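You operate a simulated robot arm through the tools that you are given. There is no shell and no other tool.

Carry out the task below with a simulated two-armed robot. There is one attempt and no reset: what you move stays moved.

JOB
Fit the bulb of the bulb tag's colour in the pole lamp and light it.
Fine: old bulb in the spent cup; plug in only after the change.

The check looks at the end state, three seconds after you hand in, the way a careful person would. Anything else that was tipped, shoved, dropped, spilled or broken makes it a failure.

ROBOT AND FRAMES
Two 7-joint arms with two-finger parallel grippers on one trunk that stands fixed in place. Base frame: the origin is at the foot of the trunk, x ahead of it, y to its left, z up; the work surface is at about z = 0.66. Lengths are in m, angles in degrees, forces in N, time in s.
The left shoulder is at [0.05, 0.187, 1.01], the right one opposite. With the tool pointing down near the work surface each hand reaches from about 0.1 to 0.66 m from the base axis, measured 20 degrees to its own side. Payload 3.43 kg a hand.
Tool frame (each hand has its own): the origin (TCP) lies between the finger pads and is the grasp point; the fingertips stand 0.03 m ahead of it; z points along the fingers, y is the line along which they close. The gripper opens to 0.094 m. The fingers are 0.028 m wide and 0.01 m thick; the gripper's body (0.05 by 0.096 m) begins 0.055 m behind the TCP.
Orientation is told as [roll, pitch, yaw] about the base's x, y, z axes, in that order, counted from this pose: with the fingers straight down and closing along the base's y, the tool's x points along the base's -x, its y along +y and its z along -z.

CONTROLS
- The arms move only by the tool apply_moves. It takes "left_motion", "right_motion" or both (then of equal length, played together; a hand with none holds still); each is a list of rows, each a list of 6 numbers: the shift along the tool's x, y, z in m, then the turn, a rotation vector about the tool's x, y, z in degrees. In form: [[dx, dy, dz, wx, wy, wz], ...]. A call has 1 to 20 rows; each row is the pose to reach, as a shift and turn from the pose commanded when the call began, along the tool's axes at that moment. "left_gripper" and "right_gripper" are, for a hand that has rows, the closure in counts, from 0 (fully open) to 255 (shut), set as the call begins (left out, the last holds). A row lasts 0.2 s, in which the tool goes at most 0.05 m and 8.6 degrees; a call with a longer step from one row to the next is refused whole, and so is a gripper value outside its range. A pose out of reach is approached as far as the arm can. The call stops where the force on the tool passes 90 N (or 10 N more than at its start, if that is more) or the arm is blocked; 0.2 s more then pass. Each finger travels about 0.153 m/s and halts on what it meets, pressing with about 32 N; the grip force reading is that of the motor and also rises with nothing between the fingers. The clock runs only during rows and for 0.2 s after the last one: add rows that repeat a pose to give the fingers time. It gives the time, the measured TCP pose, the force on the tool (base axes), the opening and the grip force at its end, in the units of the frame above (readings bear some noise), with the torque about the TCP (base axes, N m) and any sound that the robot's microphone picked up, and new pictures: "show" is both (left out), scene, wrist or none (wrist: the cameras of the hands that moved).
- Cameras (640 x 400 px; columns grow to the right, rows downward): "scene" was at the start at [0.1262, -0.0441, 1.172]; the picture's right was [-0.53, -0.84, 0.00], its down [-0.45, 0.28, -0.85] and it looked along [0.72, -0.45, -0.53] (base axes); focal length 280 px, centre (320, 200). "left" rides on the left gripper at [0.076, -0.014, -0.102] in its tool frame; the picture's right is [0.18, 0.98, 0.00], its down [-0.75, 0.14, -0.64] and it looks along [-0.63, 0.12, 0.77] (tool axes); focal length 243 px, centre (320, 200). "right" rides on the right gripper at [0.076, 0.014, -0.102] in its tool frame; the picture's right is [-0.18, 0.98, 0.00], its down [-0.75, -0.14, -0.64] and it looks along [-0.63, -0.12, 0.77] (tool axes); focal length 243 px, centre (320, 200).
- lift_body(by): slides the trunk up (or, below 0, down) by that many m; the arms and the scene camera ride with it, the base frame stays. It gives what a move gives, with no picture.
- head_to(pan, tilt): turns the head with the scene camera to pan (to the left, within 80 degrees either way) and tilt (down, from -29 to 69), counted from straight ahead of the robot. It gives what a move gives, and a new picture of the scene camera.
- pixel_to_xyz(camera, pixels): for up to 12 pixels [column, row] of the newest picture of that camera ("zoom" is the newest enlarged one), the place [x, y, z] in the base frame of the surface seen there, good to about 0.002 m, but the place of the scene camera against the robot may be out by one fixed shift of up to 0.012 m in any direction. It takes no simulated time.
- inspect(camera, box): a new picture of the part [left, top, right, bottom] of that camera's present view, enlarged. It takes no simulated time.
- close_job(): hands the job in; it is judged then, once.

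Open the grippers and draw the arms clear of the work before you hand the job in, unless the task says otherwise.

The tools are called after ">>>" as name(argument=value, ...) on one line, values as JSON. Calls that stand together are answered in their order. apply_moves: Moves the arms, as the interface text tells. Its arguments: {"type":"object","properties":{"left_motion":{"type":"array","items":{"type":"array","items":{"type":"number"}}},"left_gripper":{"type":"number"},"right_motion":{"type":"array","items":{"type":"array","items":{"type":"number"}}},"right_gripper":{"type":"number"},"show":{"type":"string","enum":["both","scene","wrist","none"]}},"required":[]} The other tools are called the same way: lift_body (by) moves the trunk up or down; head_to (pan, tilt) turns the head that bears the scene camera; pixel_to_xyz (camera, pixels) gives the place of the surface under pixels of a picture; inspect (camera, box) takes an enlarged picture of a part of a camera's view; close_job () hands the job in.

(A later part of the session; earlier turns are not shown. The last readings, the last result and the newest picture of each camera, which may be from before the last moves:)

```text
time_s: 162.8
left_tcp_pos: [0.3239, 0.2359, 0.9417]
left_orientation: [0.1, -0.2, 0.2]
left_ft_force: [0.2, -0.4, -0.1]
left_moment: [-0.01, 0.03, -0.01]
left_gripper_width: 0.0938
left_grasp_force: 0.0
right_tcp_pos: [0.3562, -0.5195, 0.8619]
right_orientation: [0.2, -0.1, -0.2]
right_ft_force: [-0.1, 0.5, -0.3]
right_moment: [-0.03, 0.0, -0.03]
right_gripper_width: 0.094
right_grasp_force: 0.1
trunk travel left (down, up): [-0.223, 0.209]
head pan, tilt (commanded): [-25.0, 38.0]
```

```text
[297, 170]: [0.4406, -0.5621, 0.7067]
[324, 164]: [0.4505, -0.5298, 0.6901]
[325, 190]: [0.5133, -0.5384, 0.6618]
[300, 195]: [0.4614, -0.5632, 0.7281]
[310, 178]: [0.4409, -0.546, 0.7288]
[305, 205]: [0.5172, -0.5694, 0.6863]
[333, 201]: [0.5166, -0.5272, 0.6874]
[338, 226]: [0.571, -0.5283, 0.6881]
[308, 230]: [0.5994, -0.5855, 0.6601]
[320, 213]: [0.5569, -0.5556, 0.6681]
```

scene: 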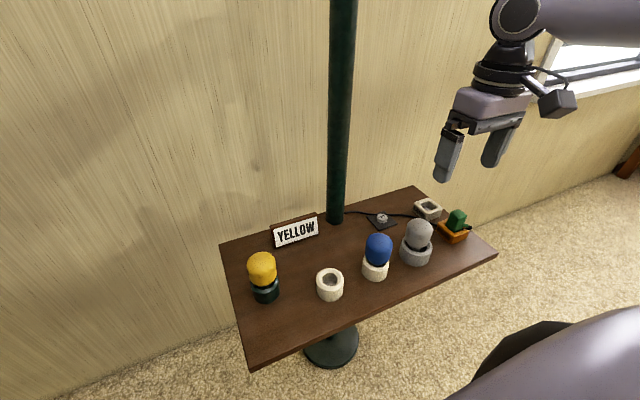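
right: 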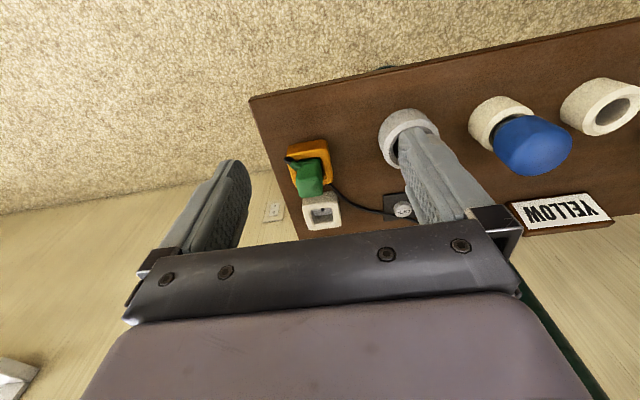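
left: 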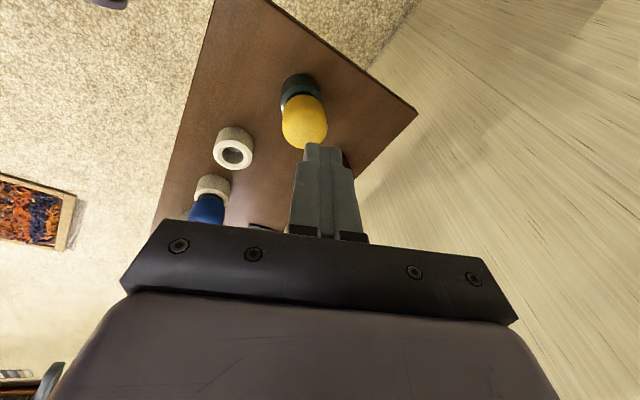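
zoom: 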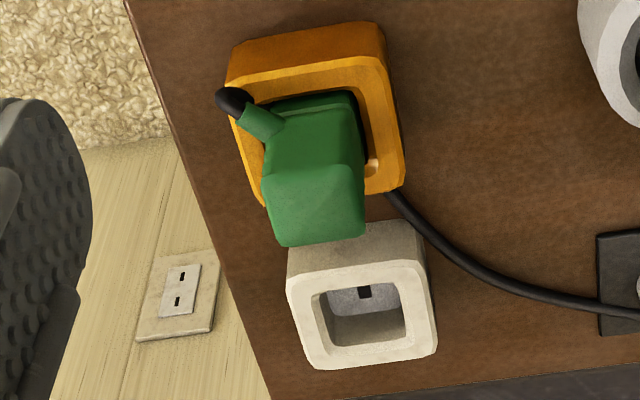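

I query the top-face corners of the LAMP and PARK boxes and the plug's block from the zoom.

>>> pixel_to_xyz(camera="zoom", pixels=[[294, 290], [414, 268], [430, 347], [320, 362], [318, 300], [396, 286], [405, 336], [335, 344], [363, 292], [363, 300]])

>>> pixel_to_xyz(camera="zoom", pixels=[[234, 92], [378, 64], [396, 182], [375, 185], [300, 77], [390, 120], [270, 190], [285, 240], [360, 232], [358, 178], [320, 210], [265, 120]])

```text
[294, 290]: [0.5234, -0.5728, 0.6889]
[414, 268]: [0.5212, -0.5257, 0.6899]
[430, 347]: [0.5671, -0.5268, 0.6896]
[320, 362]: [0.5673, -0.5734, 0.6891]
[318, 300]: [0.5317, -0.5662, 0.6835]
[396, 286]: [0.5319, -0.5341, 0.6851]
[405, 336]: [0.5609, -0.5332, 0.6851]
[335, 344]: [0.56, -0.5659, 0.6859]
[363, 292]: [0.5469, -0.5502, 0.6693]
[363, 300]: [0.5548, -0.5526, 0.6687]
```

```text
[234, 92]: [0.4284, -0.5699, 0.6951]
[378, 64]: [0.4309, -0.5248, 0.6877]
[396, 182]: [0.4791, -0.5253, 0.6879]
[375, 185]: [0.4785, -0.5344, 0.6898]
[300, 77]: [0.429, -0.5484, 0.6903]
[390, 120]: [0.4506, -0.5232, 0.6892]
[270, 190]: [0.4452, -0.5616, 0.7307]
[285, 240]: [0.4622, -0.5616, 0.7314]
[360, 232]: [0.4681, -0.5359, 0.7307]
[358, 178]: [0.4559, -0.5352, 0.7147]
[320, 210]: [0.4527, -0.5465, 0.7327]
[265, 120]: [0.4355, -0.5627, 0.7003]
```

Both boxes turn out to be square to the base axes: PARK centre ≈ (0.454, -0.548), LAMP centre ≈ (0.545, -0.550), and the cord boot exits on the -y side. I'll grip the plug's ±x faces with the hand yawed +90° and leaning outwards for reach, so I raise and yaw first.

>>> apply_moves(right_motion=[[0, 0, -0.02, 0, 0, -8], [0, 0, -0.04, 0, 0, -16], [0, 0, -0.06, 0, 0, -24], [0, 0, -0.08, 0, 0, -32], [0, 0, -0.09, 0, 0, -40], [0, 0, -0.09, 0, 0, -48], [0, 0, -0.09, 0, 0, -56], [0, 0, -0.09, 0, 0, -64], [0, 0, -0.09, 0, 0, -72], [0, 0, -0.09, 0, 0, -80], [0, 0, -0.09, 0, 0, -88], [0, 0, -0.09, 0, 0, -90], [0, 0, -0.09, 0, 0, -90]], show="scene")

```text
time_s: 165.6
left_tcp_pos: [0.3235, 0.2355, 0.9414]
left_orientation: [0.1, -0.1, 0.3]
left_ft_force: [0.4, -0.3, 0.5]
left_moment: [0.02, 0.02, 0.0]
left_gripper_width: 0.0939
left_grasp_force: 0.1
right_tcp_pos: [0.3541, -0.5184, 0.9511]
right_orientation: [-0.1, -0.1, 89.9]
right_ft_force: [-0.1, -0.5, -0.4]
right_moment: [-0.01, 0.02, 0.02]
right_gripper_width: 0.0939
right_grasp_force: 0.0
trunk travel left (down, up): [-0.223, 0.209]
head pan, tilt (commanded): [-25.0, 38.0]
```

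scene: 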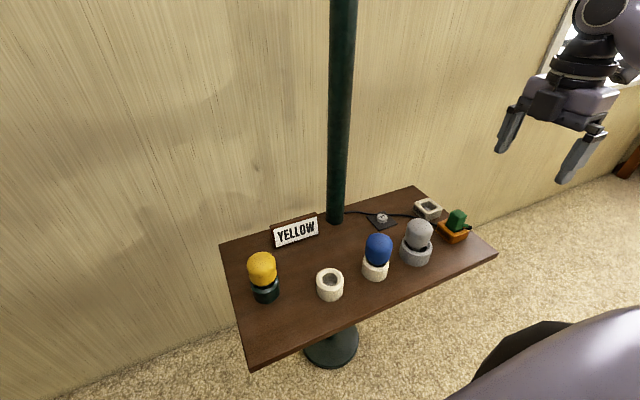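

Yaw +90° reached. Now I lean the fingers 30° toward -y and move above the plug at z ≈ 0.86.

>>> apply_moves(right_motion=[[0.005, -0.02, 0.0, 0, 7.5, 0], [0.01, -0.04, 0.01, 0, 15, 0], [0.02, -0.06, 0.03, 0, 22.5, 0], [0.03, -0.08, 0.05, 0, 30, 0], [0.03, -0.1, 0.08, 0, 30, 0], [0.03, -0.1, 0.09, 0, 30, 0], [0.03, -0.1, 0.09, 0, 30, 0]], show="both")

```text
time_s: 167.2
left_tcp_pos: [0.3236, 0.2354, 0.9411]
left_orientation: [0.1, -0.1, 0.2]
left_ft_force: [-0.2, -0.1, -0.5]
left_moment: [0.03, 0.01, 0.02]
left_gripper_width: 0.094
left_grasp_force: 0.0
right_tcp_pos: [0.4531, -0.5503, 0.8601]
right_orientation: [-0.2, 30.0, 89.6]
right_ft_force: [-0.5, 0.6, 0.2]
right_moment: [0.03, -0.01, 0.0]
right_gripper_width: 0.094
right_grasp_force: 0.1
trunk travel left (down, up): [-0.223, 0.209]
head pan, tilt (commanded): [-25.0, 38.0]
```

scene: 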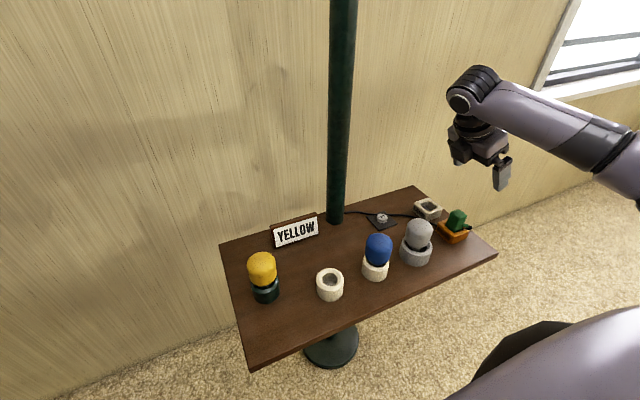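
right: 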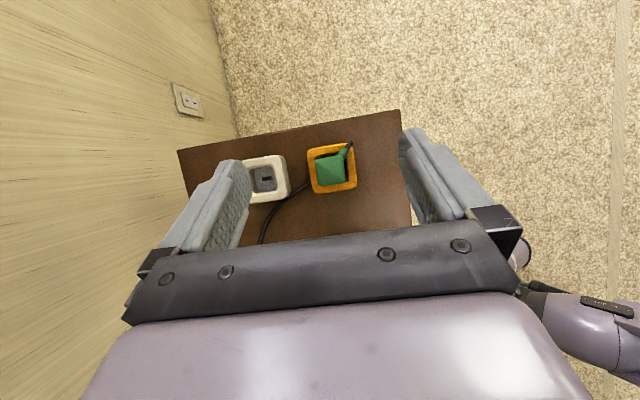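

A fine top view: plug in PARK at (331,167), LAMP pocket at (266,180). I zoom and measure.

>>> inspect(camera="right", box=[235, 130, 370, 215])

>>> pixel_to_xyz(camera="right", pixels=[[310, 148], [354, 145], [358, 187], [313, 193], [317, 160], [343, 160], [344, 180], [319, 182], [331, 168], [345, 152], [264, 181], [266, 172]])

```text
4.71 times, centred on (302, 172) of right
```

zoom: 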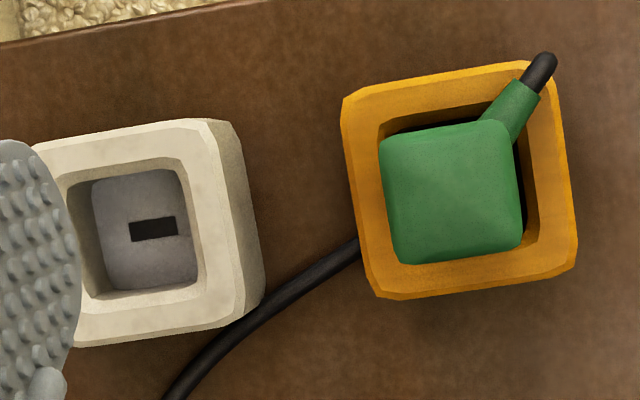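

```text
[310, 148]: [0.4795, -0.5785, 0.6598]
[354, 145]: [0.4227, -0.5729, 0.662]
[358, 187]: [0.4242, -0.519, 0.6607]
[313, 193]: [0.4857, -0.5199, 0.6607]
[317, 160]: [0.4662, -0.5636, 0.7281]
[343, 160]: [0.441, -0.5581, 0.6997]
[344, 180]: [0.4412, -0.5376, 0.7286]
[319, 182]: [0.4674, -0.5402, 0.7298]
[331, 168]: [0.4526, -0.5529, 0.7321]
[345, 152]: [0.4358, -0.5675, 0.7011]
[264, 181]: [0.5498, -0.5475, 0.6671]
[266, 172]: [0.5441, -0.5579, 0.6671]
```

I measure the box corners and the slot in this zoom for the offset from PARK to LAMP.

>>> pixel_to_xyz(camera="zoom", pixels=[[350, 105], [530, 70], [568, 258], [385, 290], [208, 128], [236, 316], [176, 165], [200, 280], [150, 230], [100, 180], [185, 175], [110, 285]])

>>> pixel_to_xyz(camera="zoom", pixels=[[385, 150], [505, 125], [518, 240], [400, 255], [450, 192], [535, 75], [515, 115], [130, 232], [178, 225], [90, 135], [100, 335]])

```text
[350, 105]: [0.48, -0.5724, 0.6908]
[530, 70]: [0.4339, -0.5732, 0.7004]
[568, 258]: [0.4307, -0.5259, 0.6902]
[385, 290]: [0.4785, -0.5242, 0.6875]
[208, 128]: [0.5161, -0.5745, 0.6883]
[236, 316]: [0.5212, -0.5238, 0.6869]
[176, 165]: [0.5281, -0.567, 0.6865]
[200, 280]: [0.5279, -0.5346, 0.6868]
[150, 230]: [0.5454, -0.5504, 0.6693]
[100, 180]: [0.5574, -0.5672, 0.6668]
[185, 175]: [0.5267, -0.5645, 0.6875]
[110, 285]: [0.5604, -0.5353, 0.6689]
```

```text
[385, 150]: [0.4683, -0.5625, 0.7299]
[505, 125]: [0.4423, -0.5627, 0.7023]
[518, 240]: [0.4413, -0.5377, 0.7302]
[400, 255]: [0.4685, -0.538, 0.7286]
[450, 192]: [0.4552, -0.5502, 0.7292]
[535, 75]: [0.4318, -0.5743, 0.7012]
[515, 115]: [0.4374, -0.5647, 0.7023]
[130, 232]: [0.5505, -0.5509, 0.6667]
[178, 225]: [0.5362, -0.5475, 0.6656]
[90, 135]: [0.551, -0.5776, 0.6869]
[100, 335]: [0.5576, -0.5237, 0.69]
```

The plug's top centre is (0.455, -0.550) and LAMP's pocket centre about (0.545, -0.5495), its slot running along x. I descend on the plug with open fingers to TCP (0.454, -0.545, 0.735), staying above the cord boot (z ≈ 0.70).

>>> apply_moves(right_motion=[[-0.0193, -0.001, 0.0235, 0, 0, 0], [-0.0343, -0.001, 0.0495, 0, 0, 0], [-0.0493, -0.001, 0.0754, 0, 0, 0], [-0.0593, -0.001, 0.0928, 0, 0, 0], [-0.0668, -0.001, 0.1058, 0, 0, 0], [-0.0668, -0.001, 0.1058, 0, 0, 0]], show="both")

>>> inspect(camera="scene", box=[390, 130, 520, 260])

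```text
time_s: 168.6
left_tcp_pos: [0.324, 0.2343, 0.9409]
left_orientation: [0.1, -0.1, 0.2]
left_ft_force: [0.9, 0.0, 0.2]
left_moment: [0.01, 0.01, 0.02]
left_gripper_width: 0.0942
left_grasp_force: 0.0
right_tcp_pos: [0.4547, -0.542, 0.736]
right_orientation: [-0.2, 29.8, 89.7]
right_ft_force: [-0.6, 0.3, -0.2]
right_moment: [-0.01, 0.0, 0.02]
right_gripper_width: 0.0937
right_grasp_force: 0.0
trunk travel left (down, up): [-0.223, 0.209]
head pan, tilt (commanded): [-25.0, 38.0]
```

scene: 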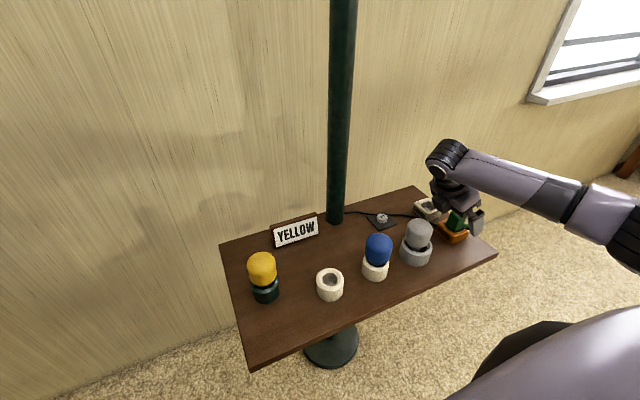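
right: 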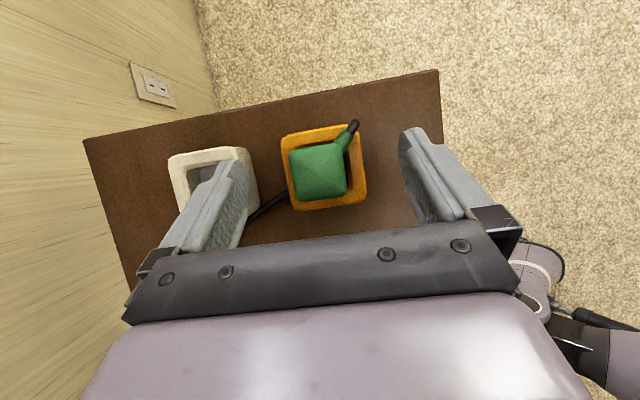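

```text
3.08 times, centred on (455, 195) of scene
```

zoom: 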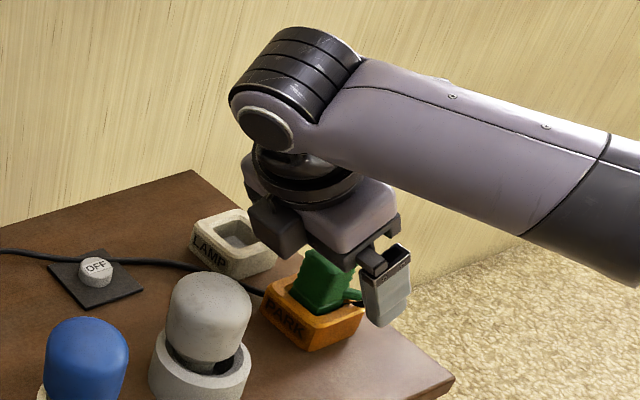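

The plug (319,170) is midway between the fingers and the finger will pass above the boot. I close the right gripper on it.

>>> apply_moves(right_motion=[[0, 0, 0, 0, 0, 0], [0, 0, 0, 0, 0, 0], [0, 0, 0, 0, 0, 0], [0, 0, 0, 0, 0, 0]], right_gripper=255, show="wrist")

>>> inspect(camera="right", box=[240, 90, 400, 230])

```text
time_s: 169.6
left_tcp_pos: [0.3242, 0.2348, 0.9413]
left_orientation: [0.1, 0.0, 0.3]
left_ft_force: [0.1, 0.0, -0.3]
left_moment: [0.02, 0.02, 0.0]
left_gripper_width: 0.094
left_grasp_force: 0.0
right_tcp_pos: [0.4534, -0.5432, 0.7354]
right_orientation: [-0.3, 29.8, 89.7]
right_ft_force: [0.3, 0.0, -1.2]
right_moment: [0.0, 0.06, -0.02]
right_gripper_width: 0.0326
right_grasp_force: 31.9
trunk travel left (down, up): [-0.223, 0.209]
head pan, tilt (commanded): [-25.0, 38.0]
```

right: 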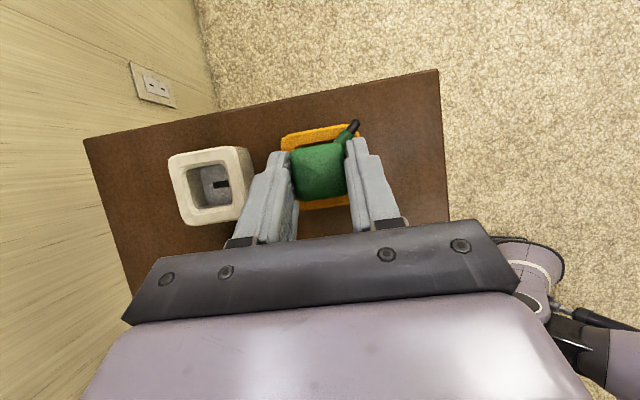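

```text
2.86 times, centred on (320, 160) of right
```

zoom: 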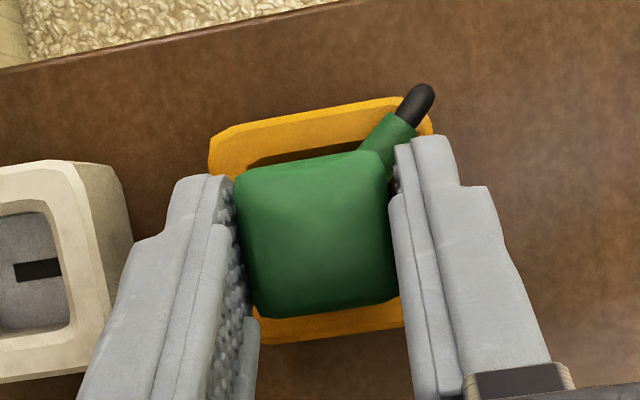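

Gripped at 0.033 m. LAMP is now fully visible at (210,186), so I zoom in on it to fix its pocket centre.

>>> inspect(camera="right", box=[155, 135, 265, 235])

>>> pixel_to_xyz(camera="right", pixels=[[172, 162], [232, 151], [243, 212], [188, 222], [186, 171], [225, 164], [235, 205], [196, 211], [214, 185], [228, 183], [200, 190]])

```text
4.00 times, centred on (210, 185) of right
```

zoom: 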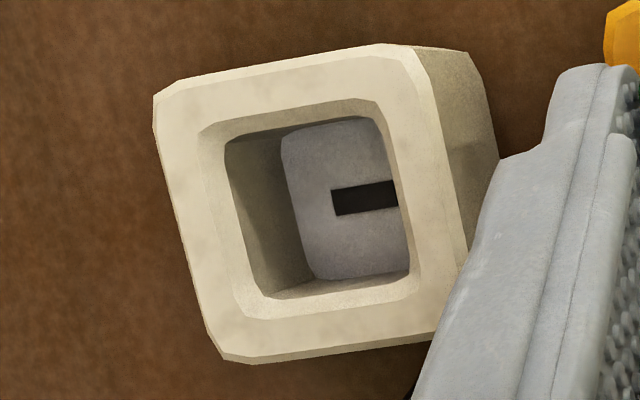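

```text
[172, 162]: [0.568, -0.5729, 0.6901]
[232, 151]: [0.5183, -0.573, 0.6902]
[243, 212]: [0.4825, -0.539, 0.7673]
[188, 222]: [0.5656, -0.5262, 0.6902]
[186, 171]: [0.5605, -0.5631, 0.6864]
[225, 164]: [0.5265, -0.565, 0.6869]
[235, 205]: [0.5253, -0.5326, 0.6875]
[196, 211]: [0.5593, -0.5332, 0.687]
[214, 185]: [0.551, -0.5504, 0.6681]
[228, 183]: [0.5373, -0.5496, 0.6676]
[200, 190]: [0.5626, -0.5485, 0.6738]
```

LAMP's pocket centre averages (0.5445, -0.5493), i.e. 0.090 m in +x from PARK. I lift the plug gently: 15 mm first, reading the force.

>>> apply_moves(right_motion=[[0.0025, 0, -0.0043, 0, 0, 0], [0.005, 0, -0.0087, 0, 0, 0], [0.0075, 0, -0.013, 0, 0, 0], [0.0075, 0, -0.013, 0, 0, 0]], show="wrist")

>>> inspect(camera="scene", box=[390, 130, 520, 260])

```text
time_s: 170.6
left_tcp_pos: [0.3239, 0.2348, 0.9418]
left_orientation: [0.1, 0.0, 0.2]
left_ft_force: [-1.0, 0.2, -0.6]
left_moment: [0.04, -0.02, 0.01]
left_gripper_width: 0.094
left_grasp_force: 0.0
right_tcp_pos: [0.4561, -0.5427, 0.7536]
right_orientation: [-0.2, 30.0, 89.7]
right_ft_force: [0.1, -0.5, -0.5]
right_moment: [0.02, -0.02, 0.02]
right_gripper_width: 0.0325
right_grasp_force: 31.5
trunk travel left (down, up): [-0.223, 0.209]
head pan, tilt (commanded): [-25.0, 38.0]
```

right: 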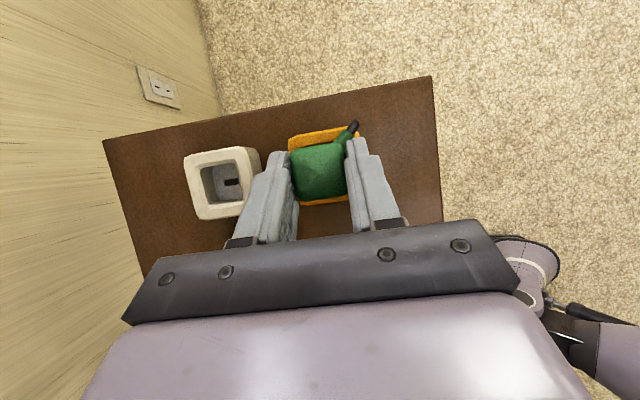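

```text
3.08 times, centred on (455, 195) of scene
```

zoom: 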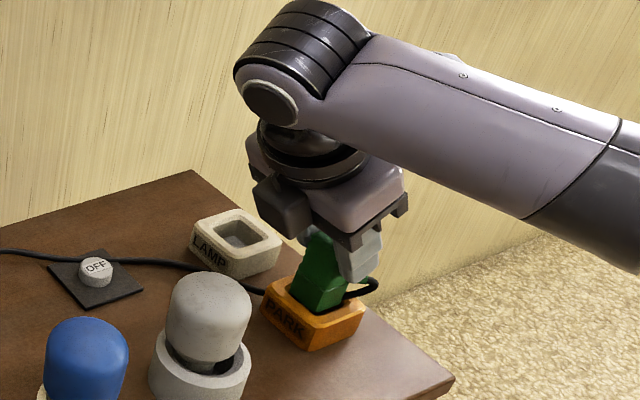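

The plug slides up without resistance. I lift it clear (another 36 mm) and check how it hangs.

>>> apply_moves(right_motion=[[0.005, 0, -0.0087, 0, 0, 0], [0.01, 0, -0.0173, 0, 0, 0], [0.018, 0, -0.0312, 0, 0, 0], [0.018, 0, -0.0312, 0, 0, 0]], show="both")

>>> inspect(camera="scene", box=[390, 130, 520, 260])

```text
time_s: 171.6
left_tcp_pos: [0.3234, 0.2351, 0.9419]
left_orientation: [0.1, -0.1, 0.2]
left_ft_force: [0.6, -0.9, -0.2]
left_moment: [-0.01, -0.01, 0.02]
left_gripper_width: 0.094
left_grasp_force: 0.1
right_tcp_pos: [0.4562, -0.5416, 0.7895]
right_orientation: [-0.1, 29.8, 89.7]
right_ft_force: [0.2, 0.6, -1.7]
right_moment: [0.01, 0.02, 0.02]
right_gripper_width: 0.0328
right_grasp_force: 32.8
trunk travel left (down, up): [-0.223, 0.209]
head pan, tilt (commanded): [-25.0, 38.0]
```

scene: 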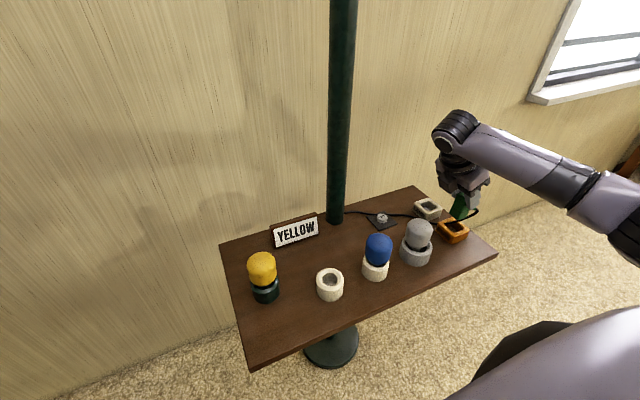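
right: 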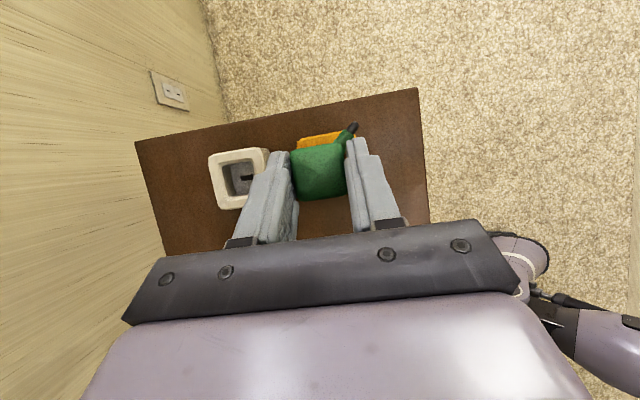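

```text
3.08 times, centred on (455, 195) of scene
```

zoom: 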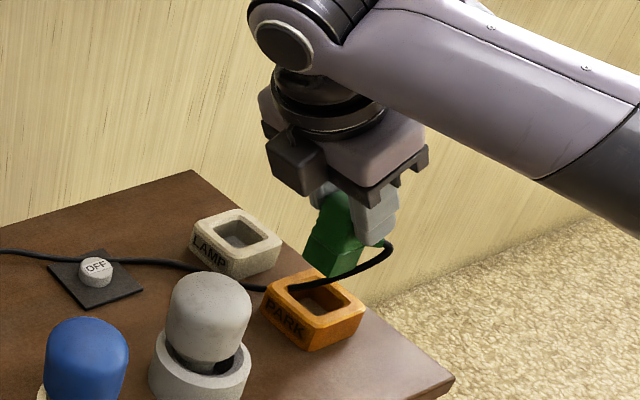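

The plug keeps its attitude in the hand. I carry it 0.090 m in +x over LAMP at the same height.

>>> apply_moves(right_motion=[[0, -0.03, 0, 0, 0, 0], [0, -0.06, 0, 0, 0, 0], [0, -0.09, 0, 0, 0, 0], [0, -0.09, 0, 0, 0, 0], [0, -0.09, 0, 0, 0, 0]], show="both")

>>> inspect(camera="scene", box=[380, 120, 510, 250])

```text
time_s: 172.8
left_tcp_pos: [0.3247, 0.2357, 0.9427]
left_orientation: [0.2, 0.0, 0.1]
left_ft_force: [0.0, -0.6, 0.5]
left_moment: [0.03, -0.01, 0.01]
left_gripper_width: 0.094
left_grasp_force: 0.2
right_tcp_pos: [0.5455, -0.5433, 0.7893]
right_orientation: [-0.2, 29.9, 89.7]
right_ft_force: [-0.4, 0.2, -1.0]
right_moment: [0.03, -0.02, 0.01]
right_gripper_width: 0.0325
right_grasp_force: 31.8
trunk travel left (down, up): [-0.223, 0.209]
head pan, tilt (commanded): [-25.0, 38.0]
```

scene: 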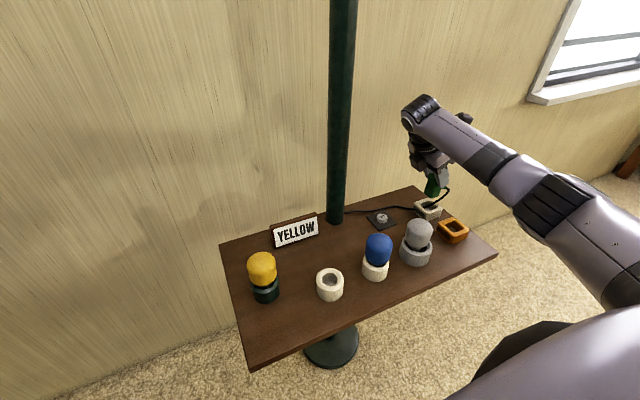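
right: 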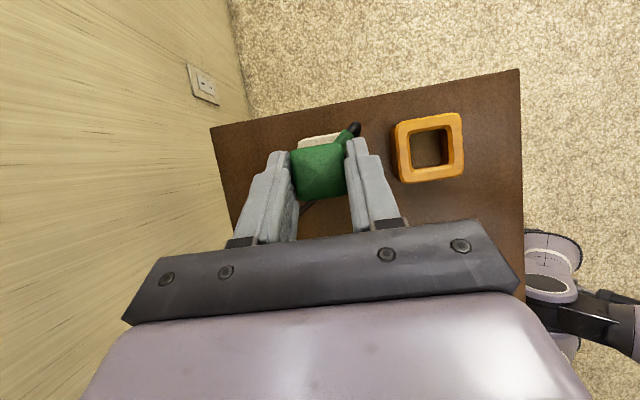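

```text
3.08 times, centred on (445, 185) of scene
```

zoom: 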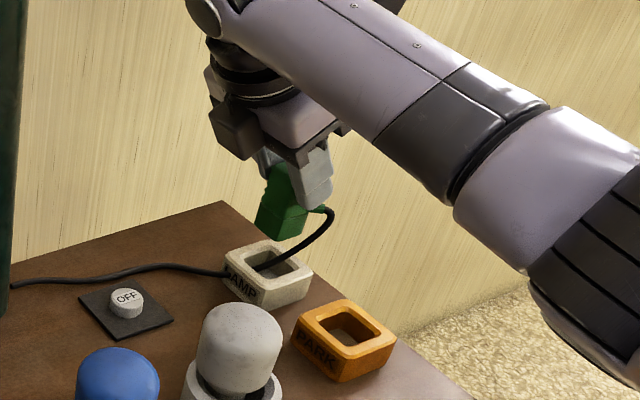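

The hand is over LAMP at (0.5455, -0.543). I zoom to compare the plug against LAMP's visible back edge as it looked over PARK.

>>> inspect(camera="right", box=[270, 110, 370, 220])

>>> pixel_to_xyz(camera="right", pixels=[[302, 141], [312, 139], [325, 138], [335, 135], [320, 165], [295, 155], [400, 128], [459, 118], [461, 170], [403, 177]])

```text
3.64 times, centred on (320, 165) of right
```

zoom: 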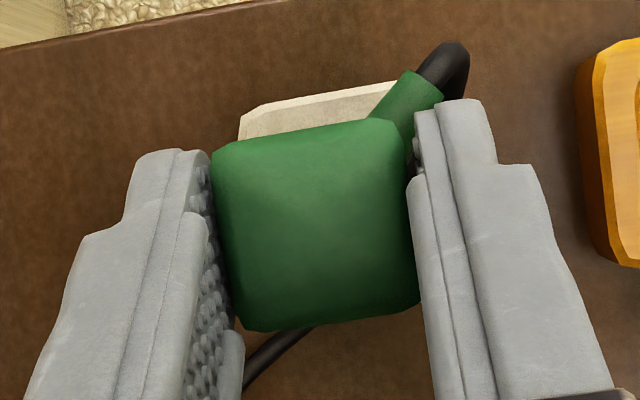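

```text
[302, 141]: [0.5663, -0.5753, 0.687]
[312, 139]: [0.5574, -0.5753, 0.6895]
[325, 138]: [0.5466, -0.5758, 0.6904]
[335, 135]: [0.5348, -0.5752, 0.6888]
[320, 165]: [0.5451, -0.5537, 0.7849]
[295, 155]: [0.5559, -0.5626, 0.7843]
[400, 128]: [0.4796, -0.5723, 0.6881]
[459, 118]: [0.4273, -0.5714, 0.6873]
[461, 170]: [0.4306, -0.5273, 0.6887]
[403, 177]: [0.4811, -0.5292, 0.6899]
```

I shift the plug 1 mm in -x and 1 mm in +y to match how it sat over PARK, then lower by the trunk 0.027 m, so the block is just above the pocket.

>>> apply_moves(right_motion=[[-0.0009, 0.001, -0.0005, 0, 0, 0], [-0.0009, 0.001, -0.0005, 0, 0, 0], [-0.0009, 0.001, -0.0005, 0, 0, 0]], show="none")

>>> lift_body(by=-0.022)

>>> apply_moves(right_motion=[[0, 0, 0, 0, 0, 0]], show="both")

>>> inspect(camera="scene", box=[380, 120, 490, 230])

```text
time_s: 173.6
left_tcp_pos: [0.3238, 0.2354, 0.9422]
left_orientation: [0.1, -0.2, 0.1]
left_ft_force: [-1.1, 0.2, -0.4]
left_moment: [-0.03, 0.0, 0.02]
left_gripper_width: 0.0938
left_grasp_force: 0.1
right_tcp_pos: [0.5452, -0.5428, 0.7895]
right_orientation: [-0.1, 29.8, 89.8]
right_ft_force: [-0.5, -0.9, -1.2]
right_moment: [0.02, 0.04, -0.01]
right_gripper_width: 0.0325
right_grasp_force: 32.6
trunk travel left (down, up): [-0.223, 0.209]
head pan, tilt (commanded): [-25.0, 38.0]
```

```text
time_s: 174.2
left_tcp_pos: [0.3247, 0.2355, 0.9205]
left_orientation: [0.1, -0.1, 0.2]
left_ft_force: [0.1, 0.3, 0.5]
left_moment: [-0.03, 0.01, 0.0]
left_gripper_width: 0.0939
left_grasp_force: 0.0
right_tcp_pos: [0.5449, -0.5425, 0.7658]
right_orientation: [-0.2, 29.9, 89.6]
right_ft_force: [-0.6, 0.2, -0.2]
right_moment: [0.01, 0.0, 0.0]
right_gripper_width: 0.0327
right_grasp_force: 31.6
trunk travel left (down, up): [-0.201, 0.231]
head pan, tilt (commanded): [-25.0, 38.0]
```

```text
time_s: 174.7
left_tcp_pos: [0.3242, 0.2353, 0.9195]
left_orientation: [0.0, -0.1, 0.2]
left_ft_force: [-0.5, 0.1, -0.4]
left_moment: [0.0, 0.01, 0.04]
left_gripper_width: 0.094
left_grasp_force: 0.1
right_tcp_pos: [0.5455, -0.5414, 0.7683]
right_orientation: [-0.2, 29.8, 89.7]
right_ft_force: [-0.1, 0.4, -1.4]
right_moment: [0.02, -0.01, -0.04]
right_gripper_width: 0.0325
right_grasp_force: 32.0
trunk travel left (down, up): [-0.201, 0.231]
head pan, tilt (commanded): [-25.0, 38.0]
```

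scene: 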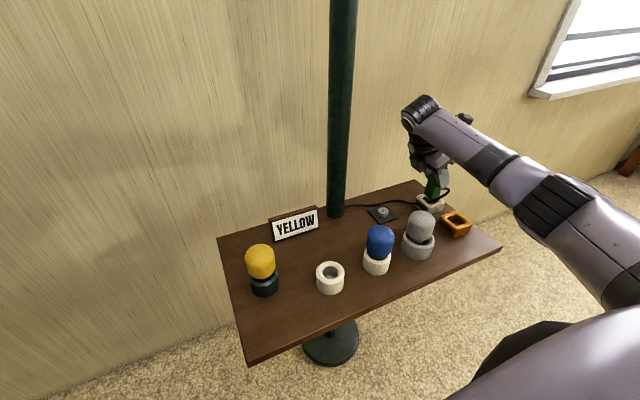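
right: 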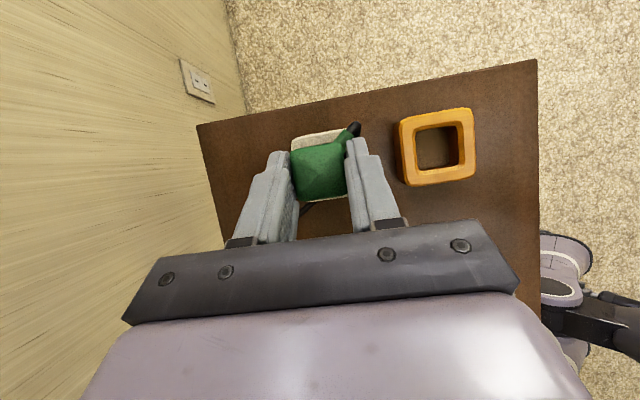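

```text
3.64 times, centred on (435, 175) of scene
```

zoom: 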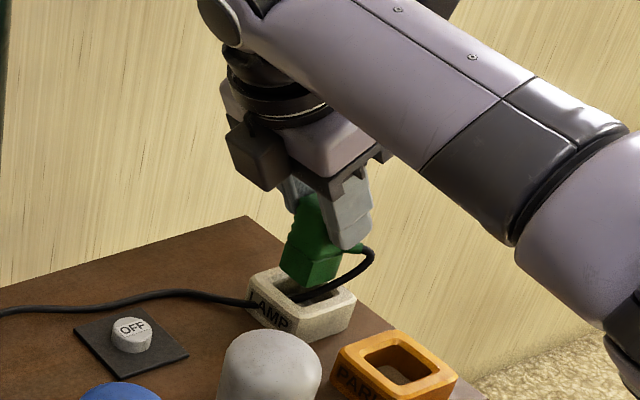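

The plug is poised over the LAMP pocket. I lower 12 mm so it enters the mouth and check the forces.

>>> lift_body(by=-0.012)

>>> apply_moves(right_motion=[[0, 0, 0, 0, 0, 0]], show="wrist")

>>> inspect(camera="right", box=[270, 110, 370, 220])

```text
time_s: 175.2
left_tcp_pos: [0.3237, 0.2354, 0.908]
left_orientation: [0.1, -0.1, 0.1]
left_ft_force: [0.4, -0.5, 0.0]
left_moment: [0.0, 0.03, 0.01]
left_gripper_width: 0.0941
left_grasp_force: 0.0
right_tcp_pos: [0.5443, -0.5431, 0.7557]
right_orientation: [-0.2, 29.9, 89.7]
right_ft_force: [-0.1, -0.3, -0.6]
right_moment: [0.03, 0.0, 0.0]
right_gripper_width: 0.0329
right_grasp_force: 31.9
trunk travel left (down, up): [-0.189, 0.243]
head pan, tilt (commanded): [-25.0, 38.0]
```

```text
time_s: 175.7
left_tcp_pos: [0.3237, 0.2363, 0.9071]
left_orientation: [0.1, -0.1, 0.2]
left_ft_force: [-0.5, -0.1, -0.7]
left_moment: [-0.01, -0.01, 0.02]
left_gripper_width: 0.0939
left_grasp_force: 0.1
right_tcp_pos: [0.545, -0.5425, 0.755]
right_orientation: [-0.2, 29.9, 89.7]
right_ft_force: [-0.1, 0.9, -1.2]
right_moment: [0.0, 0.01, 0.0]
right_gripper_width: 0.0324
right_grasp_force: 32.1
trunk travel left (down, up): [-0.189, 0.243]
head pan, tilt (commanded): [-25.0, 38.0]
```

right: 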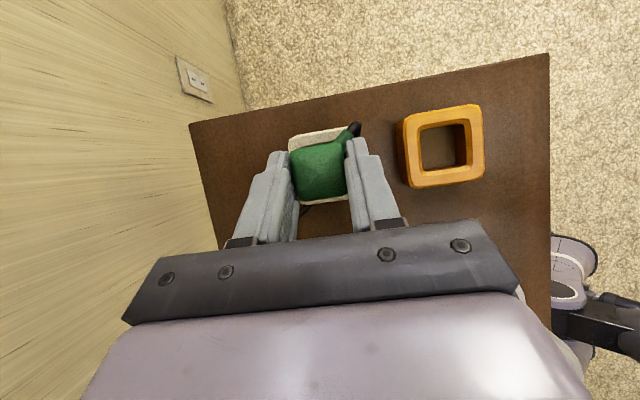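

```text
3.64 times, centred on (320, 165) of right
```

zoom: 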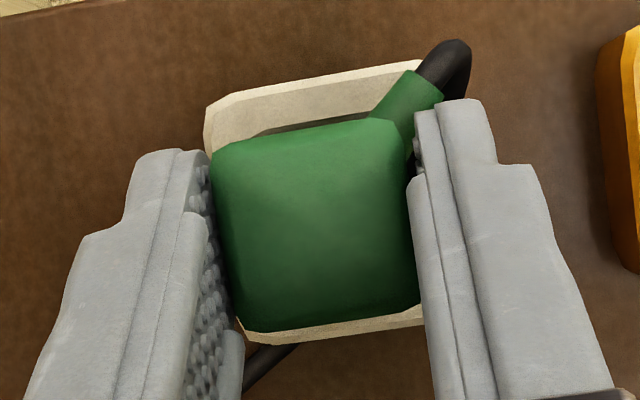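

No contact yet; the LAMP rim shows evenly round the plug. I lower another 8 mm.

>>> lift_body(by=-0.008)

>>> apply_moves(right_motion=[[0, 0, 0, 0, 0, 0]], show="none")

```text
time_s: 176.2
left_tcp_pos: [0.3248, 0.2366, 0.9004]
left_orientation: [0.2, 0.0, 0.2]
left_ft_force: [0.0, 1.1, 0.1]
left_moment: [0.0, -0.01, 0.01]
left_gripper_width: 0.0939
left_grasp_force: 0.0
right_tcp_pos: [0.5446, -0.5428, 0.7476]
right_orientation: [-0.3, 29.8, 89.8]
right_ft_force: [-0.9, 0.4, -0.1]
right_moment: [0.02, 0.02, -0.05]
right_gripper_width: 0.0327
right_grasp_force: 32.7
trunk travel left (down, up): [-0.181, 0.251]
head pan, tilt (commanded): [-25.0, 38.0]
```

```text
time_s: 176.6
left_tcp_pos: [0.3234, 0.2345, 0.8998]
left_orientation: [0.1, -0.1, 0.2]
left_ft_force: [0.2, 0.0, 0.5]
left_moment: [-0.02, 0.0, -0.01]
left_gripper_width: 0.0942
left_grasp_force: 0.2
right_tcp_pos: [0.5433, -0.5424, 0.748]
right_orientation: [-0.3, 29.7, 89.7]
right_ft_force: [0.6, -0.7, -1.5]
right_moment: [0.01, 0.02, -0.02]
right_gripper_width: 0.0326
right_grasp_force: 31.9
trunk travel left (down, up): [-0.181, 0.251]
head pan, tilt (commanded): [-25.0, 38.0]
```

It enters with no force at z = 0.748. I lower 8 mm more, toward the seat at about 0.735.

>>> lift_body(by=-0.008)

>>> apply_moves(right_motion=[[0, 0, 0, 0, 0, 0]], show="wrist")

>>> inspect(camera="scene", box=[380, 120, 490, 230])

```text
time_s: 177.2
left_tcp_pos: [0.3244, 0.2348, 0.8922]
left_orientation: [0.2, -0.1, 0.2]
left_ft_force: [0.1, 0.0, 0.6]
left_moment: [-0.02, -0.05, -0.03]
left_gripper_width: 0.0941
left_grasp_force: 0.1
right_tcp_pos: [0.545, -0.5429, 0.7392]
right_orientation: [-0.1, 29.8, 89.7]
right_ft_force: [-0.1, 0.3, -1.2]
right_moment: [0.02, -0.01, 0.01]
right_gripper_width: 0.0324
right_grasp_force: 31.7
trunk travel left (down, up): [-0.173, 0.259]
head pan, tilt (commanded): [-25.0, 38.0]
```

```text
time_s: 177.6
left_tcp_pos: [0.3242, 0.236, 0.892]
left_orientation: [0.0, -0.1, 0.2]
left_ft_force: [0.4, 0.0, 0.2]
left_moment: [-0.01, 0.01, -0.02]
left_gripper_width: 0.094
left_grasp_force: 0.1
right_tcp_pos: [0.5447, -0.5432, 0.7392]
right_orientation: [-0.2, 29.8, 89.7]
right_ft_force: [-0.1, -0.8, -1.0]
right_moment: [-0.01, -0.01, 0.05]
right_gripper_width: 0.0325
right_grasp_force: 32.1
trunk travel left (down, up): [-0.173, 0.259]
head pan, tilt (commanded): [-25.0, 38.0]
```

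right: 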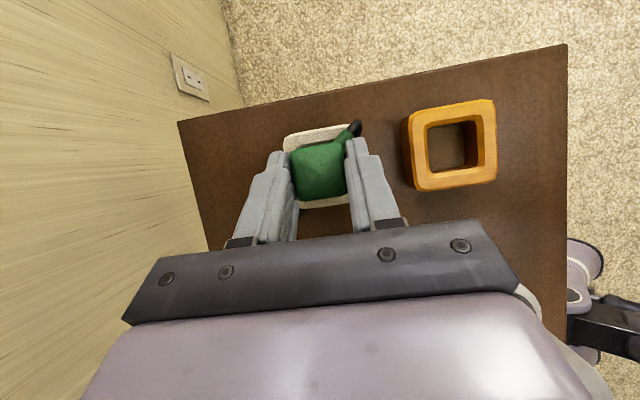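

```text
3.64 times, centred on (435, 175) of scene
```

zoom: 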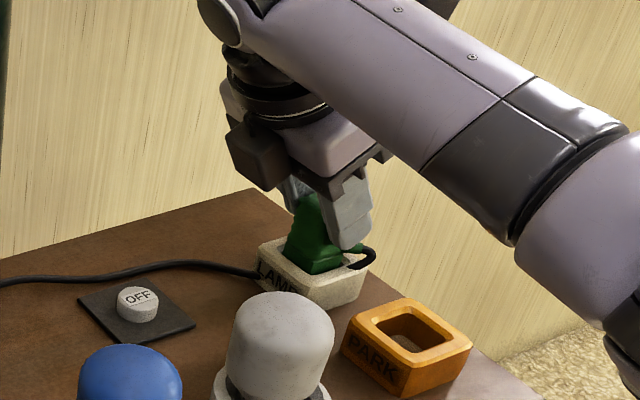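

The plug is going into LAMP nicely. I lower 4 mm more to the seat.

>>> lift_body(by=-0.004)

>>> apply_moves(right_motion=[[0, 0, 0, 0, 0, 0]], show="none")

```text
time_s: 178.1
left_tcp_pos: [0.3242, 0.235, 0.8875]
left_orientation: [0.1, 0.0, 0.2]
left_ft_force: [-0.5, -0.1, -0.5]
left_moment: [-0.03, 0.03, 0.0]
left_gripper_width: 0.0937
left_grasp_force: 0.1
right_tcp_pos: [0.5434, -0.5425, 0.7364]
right_orientation: [-0.2, 29.8, 89.7]
right_ft_force: [0.2, -0.3, 0.4]
right_moment: [-0.01, 0.01, 0.03]
right_gripper_width: 0.0329
right_grasp_force: 32.4
trunk travel left (down, up): [-0.169, 0.263]
head pan, tilt (commanded): [-25.0, 38.0]
```

```text
time_s: 178.5
left_tcp_pos: [0.3235, 0.2362, 0.888]
left_orientation: [0.1, -0.1, 0.3]
left_ft_force: [0.1, 0.4, -0.1]
left_moment: [0.01, -0.01, 0.01]
left_gripper_width: 0.0943
left_grasp_force: 0.1
right_tcp_pos: [0.5452, -0.5428, 0.7356]
right_orientation: [-0.2, 29.9, 89.7]
right_ft_force: [0.4, 0.3, 1.7]
right_moment: [0.01, 0.0, -0.01]
right_gripper_width: 0.0327
right_grasp_force: 32.3
trunk travel left (down, up): [-0.169, 0.263]
head pan, tilt (commanded): [-25.0, 38.0]
```

Contact begins (about 2 N) at z = 0.7356, the same height as it sat in PARK. I press 2 mm further to be sure it's fully in.

>>> lift_body(by=-0.002)

>>> apply_moves(right_motion=[[0, 0, 0, 0, 0, 0]], show="none")

```text
time_s: 179.0
left_tcp_pos: [0.3232, 0.2355, 0.8862]
left_orientation: [0.1, -0.2, 0.3]
left_ft_force: [-0.4, 0.0, 0.1]
left_moment: [-0.03, -0.03, 0.02]
left_gripper_width: 0.0937
left_grasp_force: 0.0
right_tcp_pos: [0.545, -0.5419, 0.7352]
right_orientation: [-0.3, 29.9, 89.7]
right_ft_force: [0.5, 0.1, 9.2]
right_moment: [-0.1, 0.11, 0.01]
right_gripper_width: 0.0325
right_grasp_force: 32.2
trunk travel left (down, up): [-0.167, 0.265]
head pan, tilt (commanded): [-25.0, 38.0]
```

```text
time_s: 179.4
left_tcp_pos: [0.3227, 0.2356, 0.885]
left_orientation: [0.1, -0.2, 0.2]
left_ft_force: [0.6, -0.4, 0.3]
left_moment: [0.03, -0.04, -0.01]
left_gripper_width: 0.0941
left_grasp_force: 0.0
right_tcp_pos: [0.5452, -0.5428, 0.7352]
right_orientation: [-0.3, 29.9, 89.6]
right_ft_force: [1.6, -0.8, 12.8]
right_moment: [-0.11, 0.0, 0.05]
right_gripper_width: 0.0329
right_grasp_force: 32.4
trunk travel left (down, up): [-0.167, 0.265]
head pan, tilt (commanded): [-25.0, 38.0]
```

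Firmly seated with 13 N on it. I open the right gripper partway (to ≈ 0.06 m) to release the plug.

>>> apply_moves(right_motion=[[0, 0, 0, 0, 0, 0], [0, 0, 0, 0, 0, 0], [0, 0, 0, 0, 0, 0]], right_gripper=90, show="wrist")

>>> inspect(camera="right", box=[250, 100, 390, 220])

```text
time_s: 180.2
left_tcp_pos: [0.3249, 0.2346, 0.8851]
left_orientation: [0.0, -0.1, 0.2]
left_ft_force: [-0.5, -0.1, 0.9]
left_moment: [0.03, 0.0, -0.02]
left_gripper_width: 0.0938
left_grasp_force: 0.1
right_tcp_pos: [0.5445, -0.5418, 0.734]
right_orientation: [-0.2, 29.8, 89.7]
right_ft_force: [-0.8, 0.1, 0.0]
right_moment: [0.03, -0.02, -0.02]
right_gripper_width: 0.0608
right_grasp_force: 0.1
trunk travel left (down, up): [-0.167, 0.265]
head pan, tilt (commanded): [-25.0, 38.0]
```

right: 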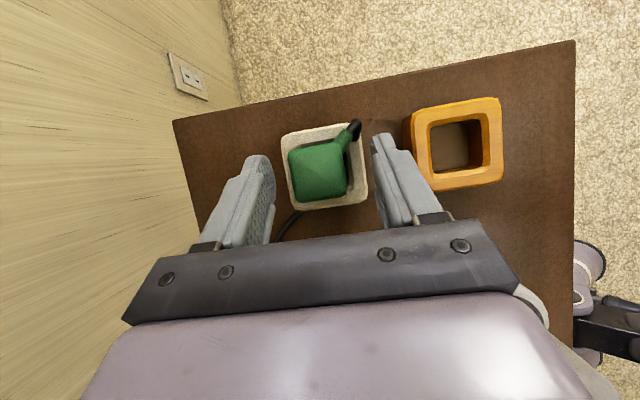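

```text
3.33 times, centred on (320, 160) of right
```

zoom: 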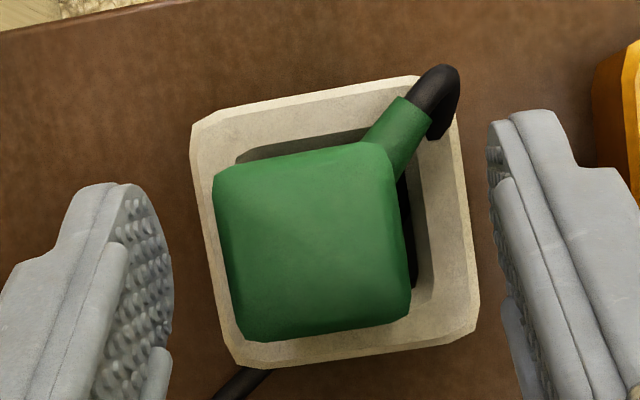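

The plug sits in LAMP, released. I raise the trunk 0.056 m to draw the fingers up off it, then check it stayed.

>>> lift_body(by=0.056)

>>> apply_moves(right_motion=[[0.015, 0.0, -0.026, 0, 0, 0], [0.03, 0.02, -0.052, 0, 0, 0], [0.04, 0.05, -0.069, 0, 0, 0], [0.04, 0.05, -0.069, 0, 0, 0]], show="both")

>>> inspect(camera="scene", box=[370, 170, 500, 270])

```text
time_s: 181.2
left_tcp_pos: [0.3239, 0.2363, 0.9425]
left_orientation: [0.1, -0.1, 0.3]
left_ft_force: [1.3, -0.6, -0.1]
left_moment: [0.0, 0.02, 0.01]
left_gripper_width: 0.0941
left_grasp_force: 0.0
right_tcp_pos: [0.5456, -0.5412, 0.7901]
right_orientation: [-0.3, 30.0, 89.7]
right_ft_force: [-1.0, -0.4, 0.8]
right_moment: [0.04, 0.0, -0.03]
right_gripper_width: 0.061
right_grasp_force: 0.0
trunk travel left (down, up): [-0.223, 0.209]
head pan, tilt (commanded): [-25.0, 38.0]
```

```text
time_s: 182.2
left_tcp_pos: [0.3238, 0.2342, 0.9417]
left_orientation: [0.1, -0.2, 0.3]
left_ft_force: [0.1, 0.3, 0.1]
left_moment: [-0.01, -0.04, -0.02]
left_gripper_width: 0.0939
left_grasp_force: 0.0
right_tcp_pos: [0.4927, -0.5414, 0.8675]
right_orientation: [-0.2, 29.8, 89.7]
right_ft_force: [-0.9, -0.1, -0.3]
right_moment: [-0.02, 0.01, -0.02]
right_gripper_width: 0.0607
right_grasp_force: 0.0
trunk travel left (down, up): [-0.223, 0.209]
head pan, tilt (commanded): [-25.0, 38.0]
```

scene: 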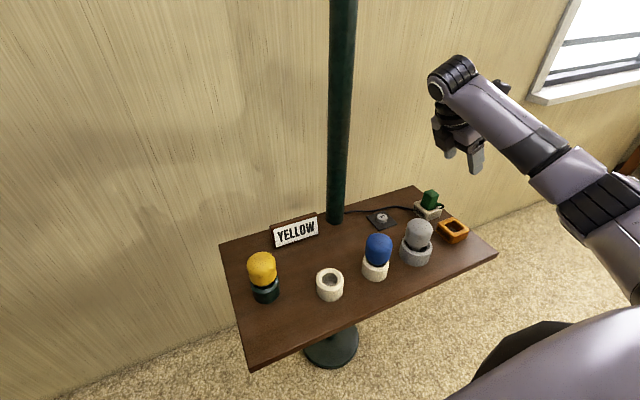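
right: 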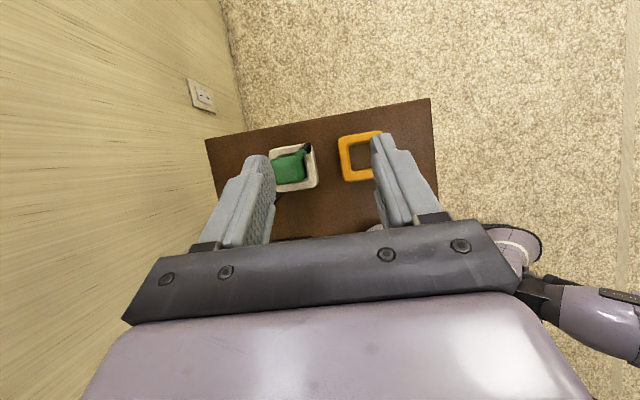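

```text
4.00 times, centred on (435, 220) of scene
```

zoom: 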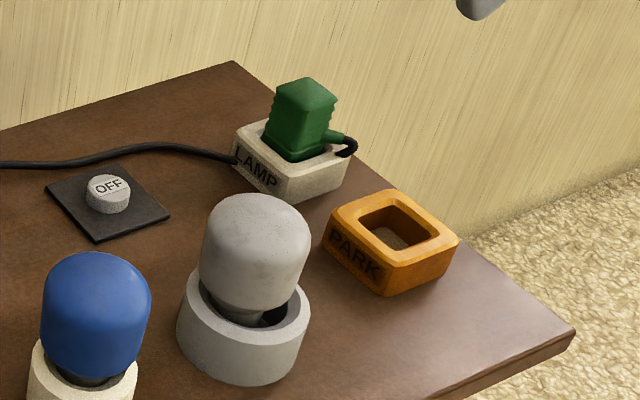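

The plug is well in LAMP. Next is the switch at about (0.565, -0.421): I close the gripper, straighten the hand upright, and move over the switch at height.

>>> apply_moves(right_motion=[[0, 0, 0, 0, -7.5, 0], [0, 0, 0, 0, -15, 0], [-0.027, -0.018, -0.013, 0, -22.5, 0], [-0.054, -0.036, -0.0257, 0, -30, 0], [-0.082, -0.055, -0.0385, 0, -30, 0], [-0.109, -0.073, -0.0513, 0, -30, 0], [-0.109, -0.073, -0.0513, 0, -30, 0]], right_gripper=255, show="both")

```text
time_s: 183.8
left_tcp_pos: [0.3245, 0.2352, 0.9424]
left_orientation: [0.0, -0.1, 0.1]
left_ft_force: [0.6, 0.3, 0.4]
left_moment: [0.02, -0.02, -0.04]
left_gripper_width: 0.0943
left_grasp_force: 0.1
right_tcp_pos: [0.5702, -0.4244, 0.8565]
right_orientation: [-0.2, -0.1, 89.8]
right_ft_force: [0.0, -0.3, -0.2]
right_moment: [-0.02, 0.0, -0.03]
right_gripper_width: 0.0003
right_grasp_force: 32.0
trunk travel left (down, up): [-0.223, 0.209]
head pan, tilt (commanded): [-25.0, 38.0]
```

scene: 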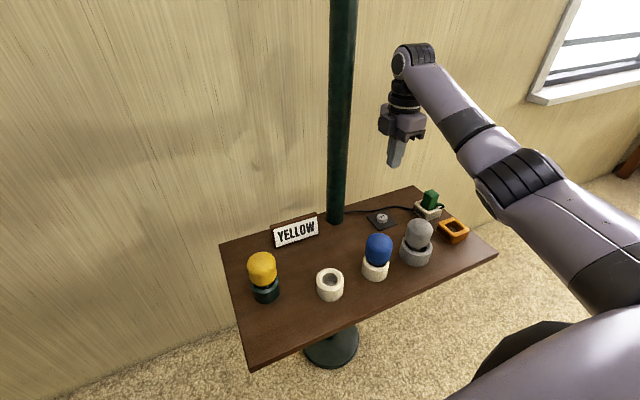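
right: 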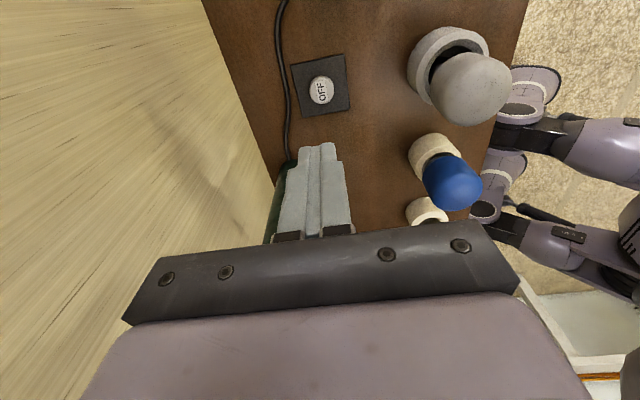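

Upright reach is fine here. The switch shows at (321,90); I zoom and measure it.

>>> inspect(camera="right", box=[280, 40, 360, 130])

>>> pixel_to_xyz(camera="right", pixels=[[321, 89], [310, 90], [332, 89], [320, 78], [321, 101], [300, 110], [345, 60]])

```text
4.44 times, centred on (320, 85) of right
```

zoom: 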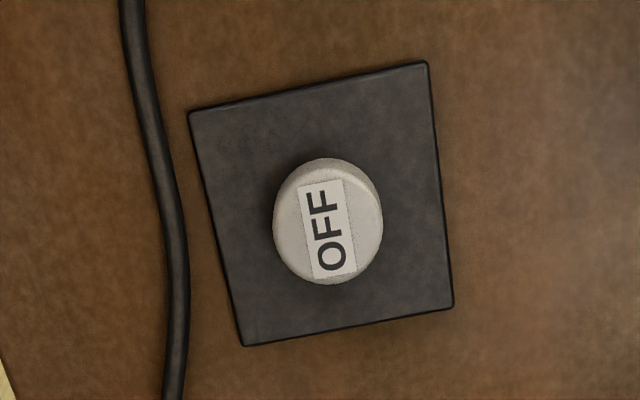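

```text
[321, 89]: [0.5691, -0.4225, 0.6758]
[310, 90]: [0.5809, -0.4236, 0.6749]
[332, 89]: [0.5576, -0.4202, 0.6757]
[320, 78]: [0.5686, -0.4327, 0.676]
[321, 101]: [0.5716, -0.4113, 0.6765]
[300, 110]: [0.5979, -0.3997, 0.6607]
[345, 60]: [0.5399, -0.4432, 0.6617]
```

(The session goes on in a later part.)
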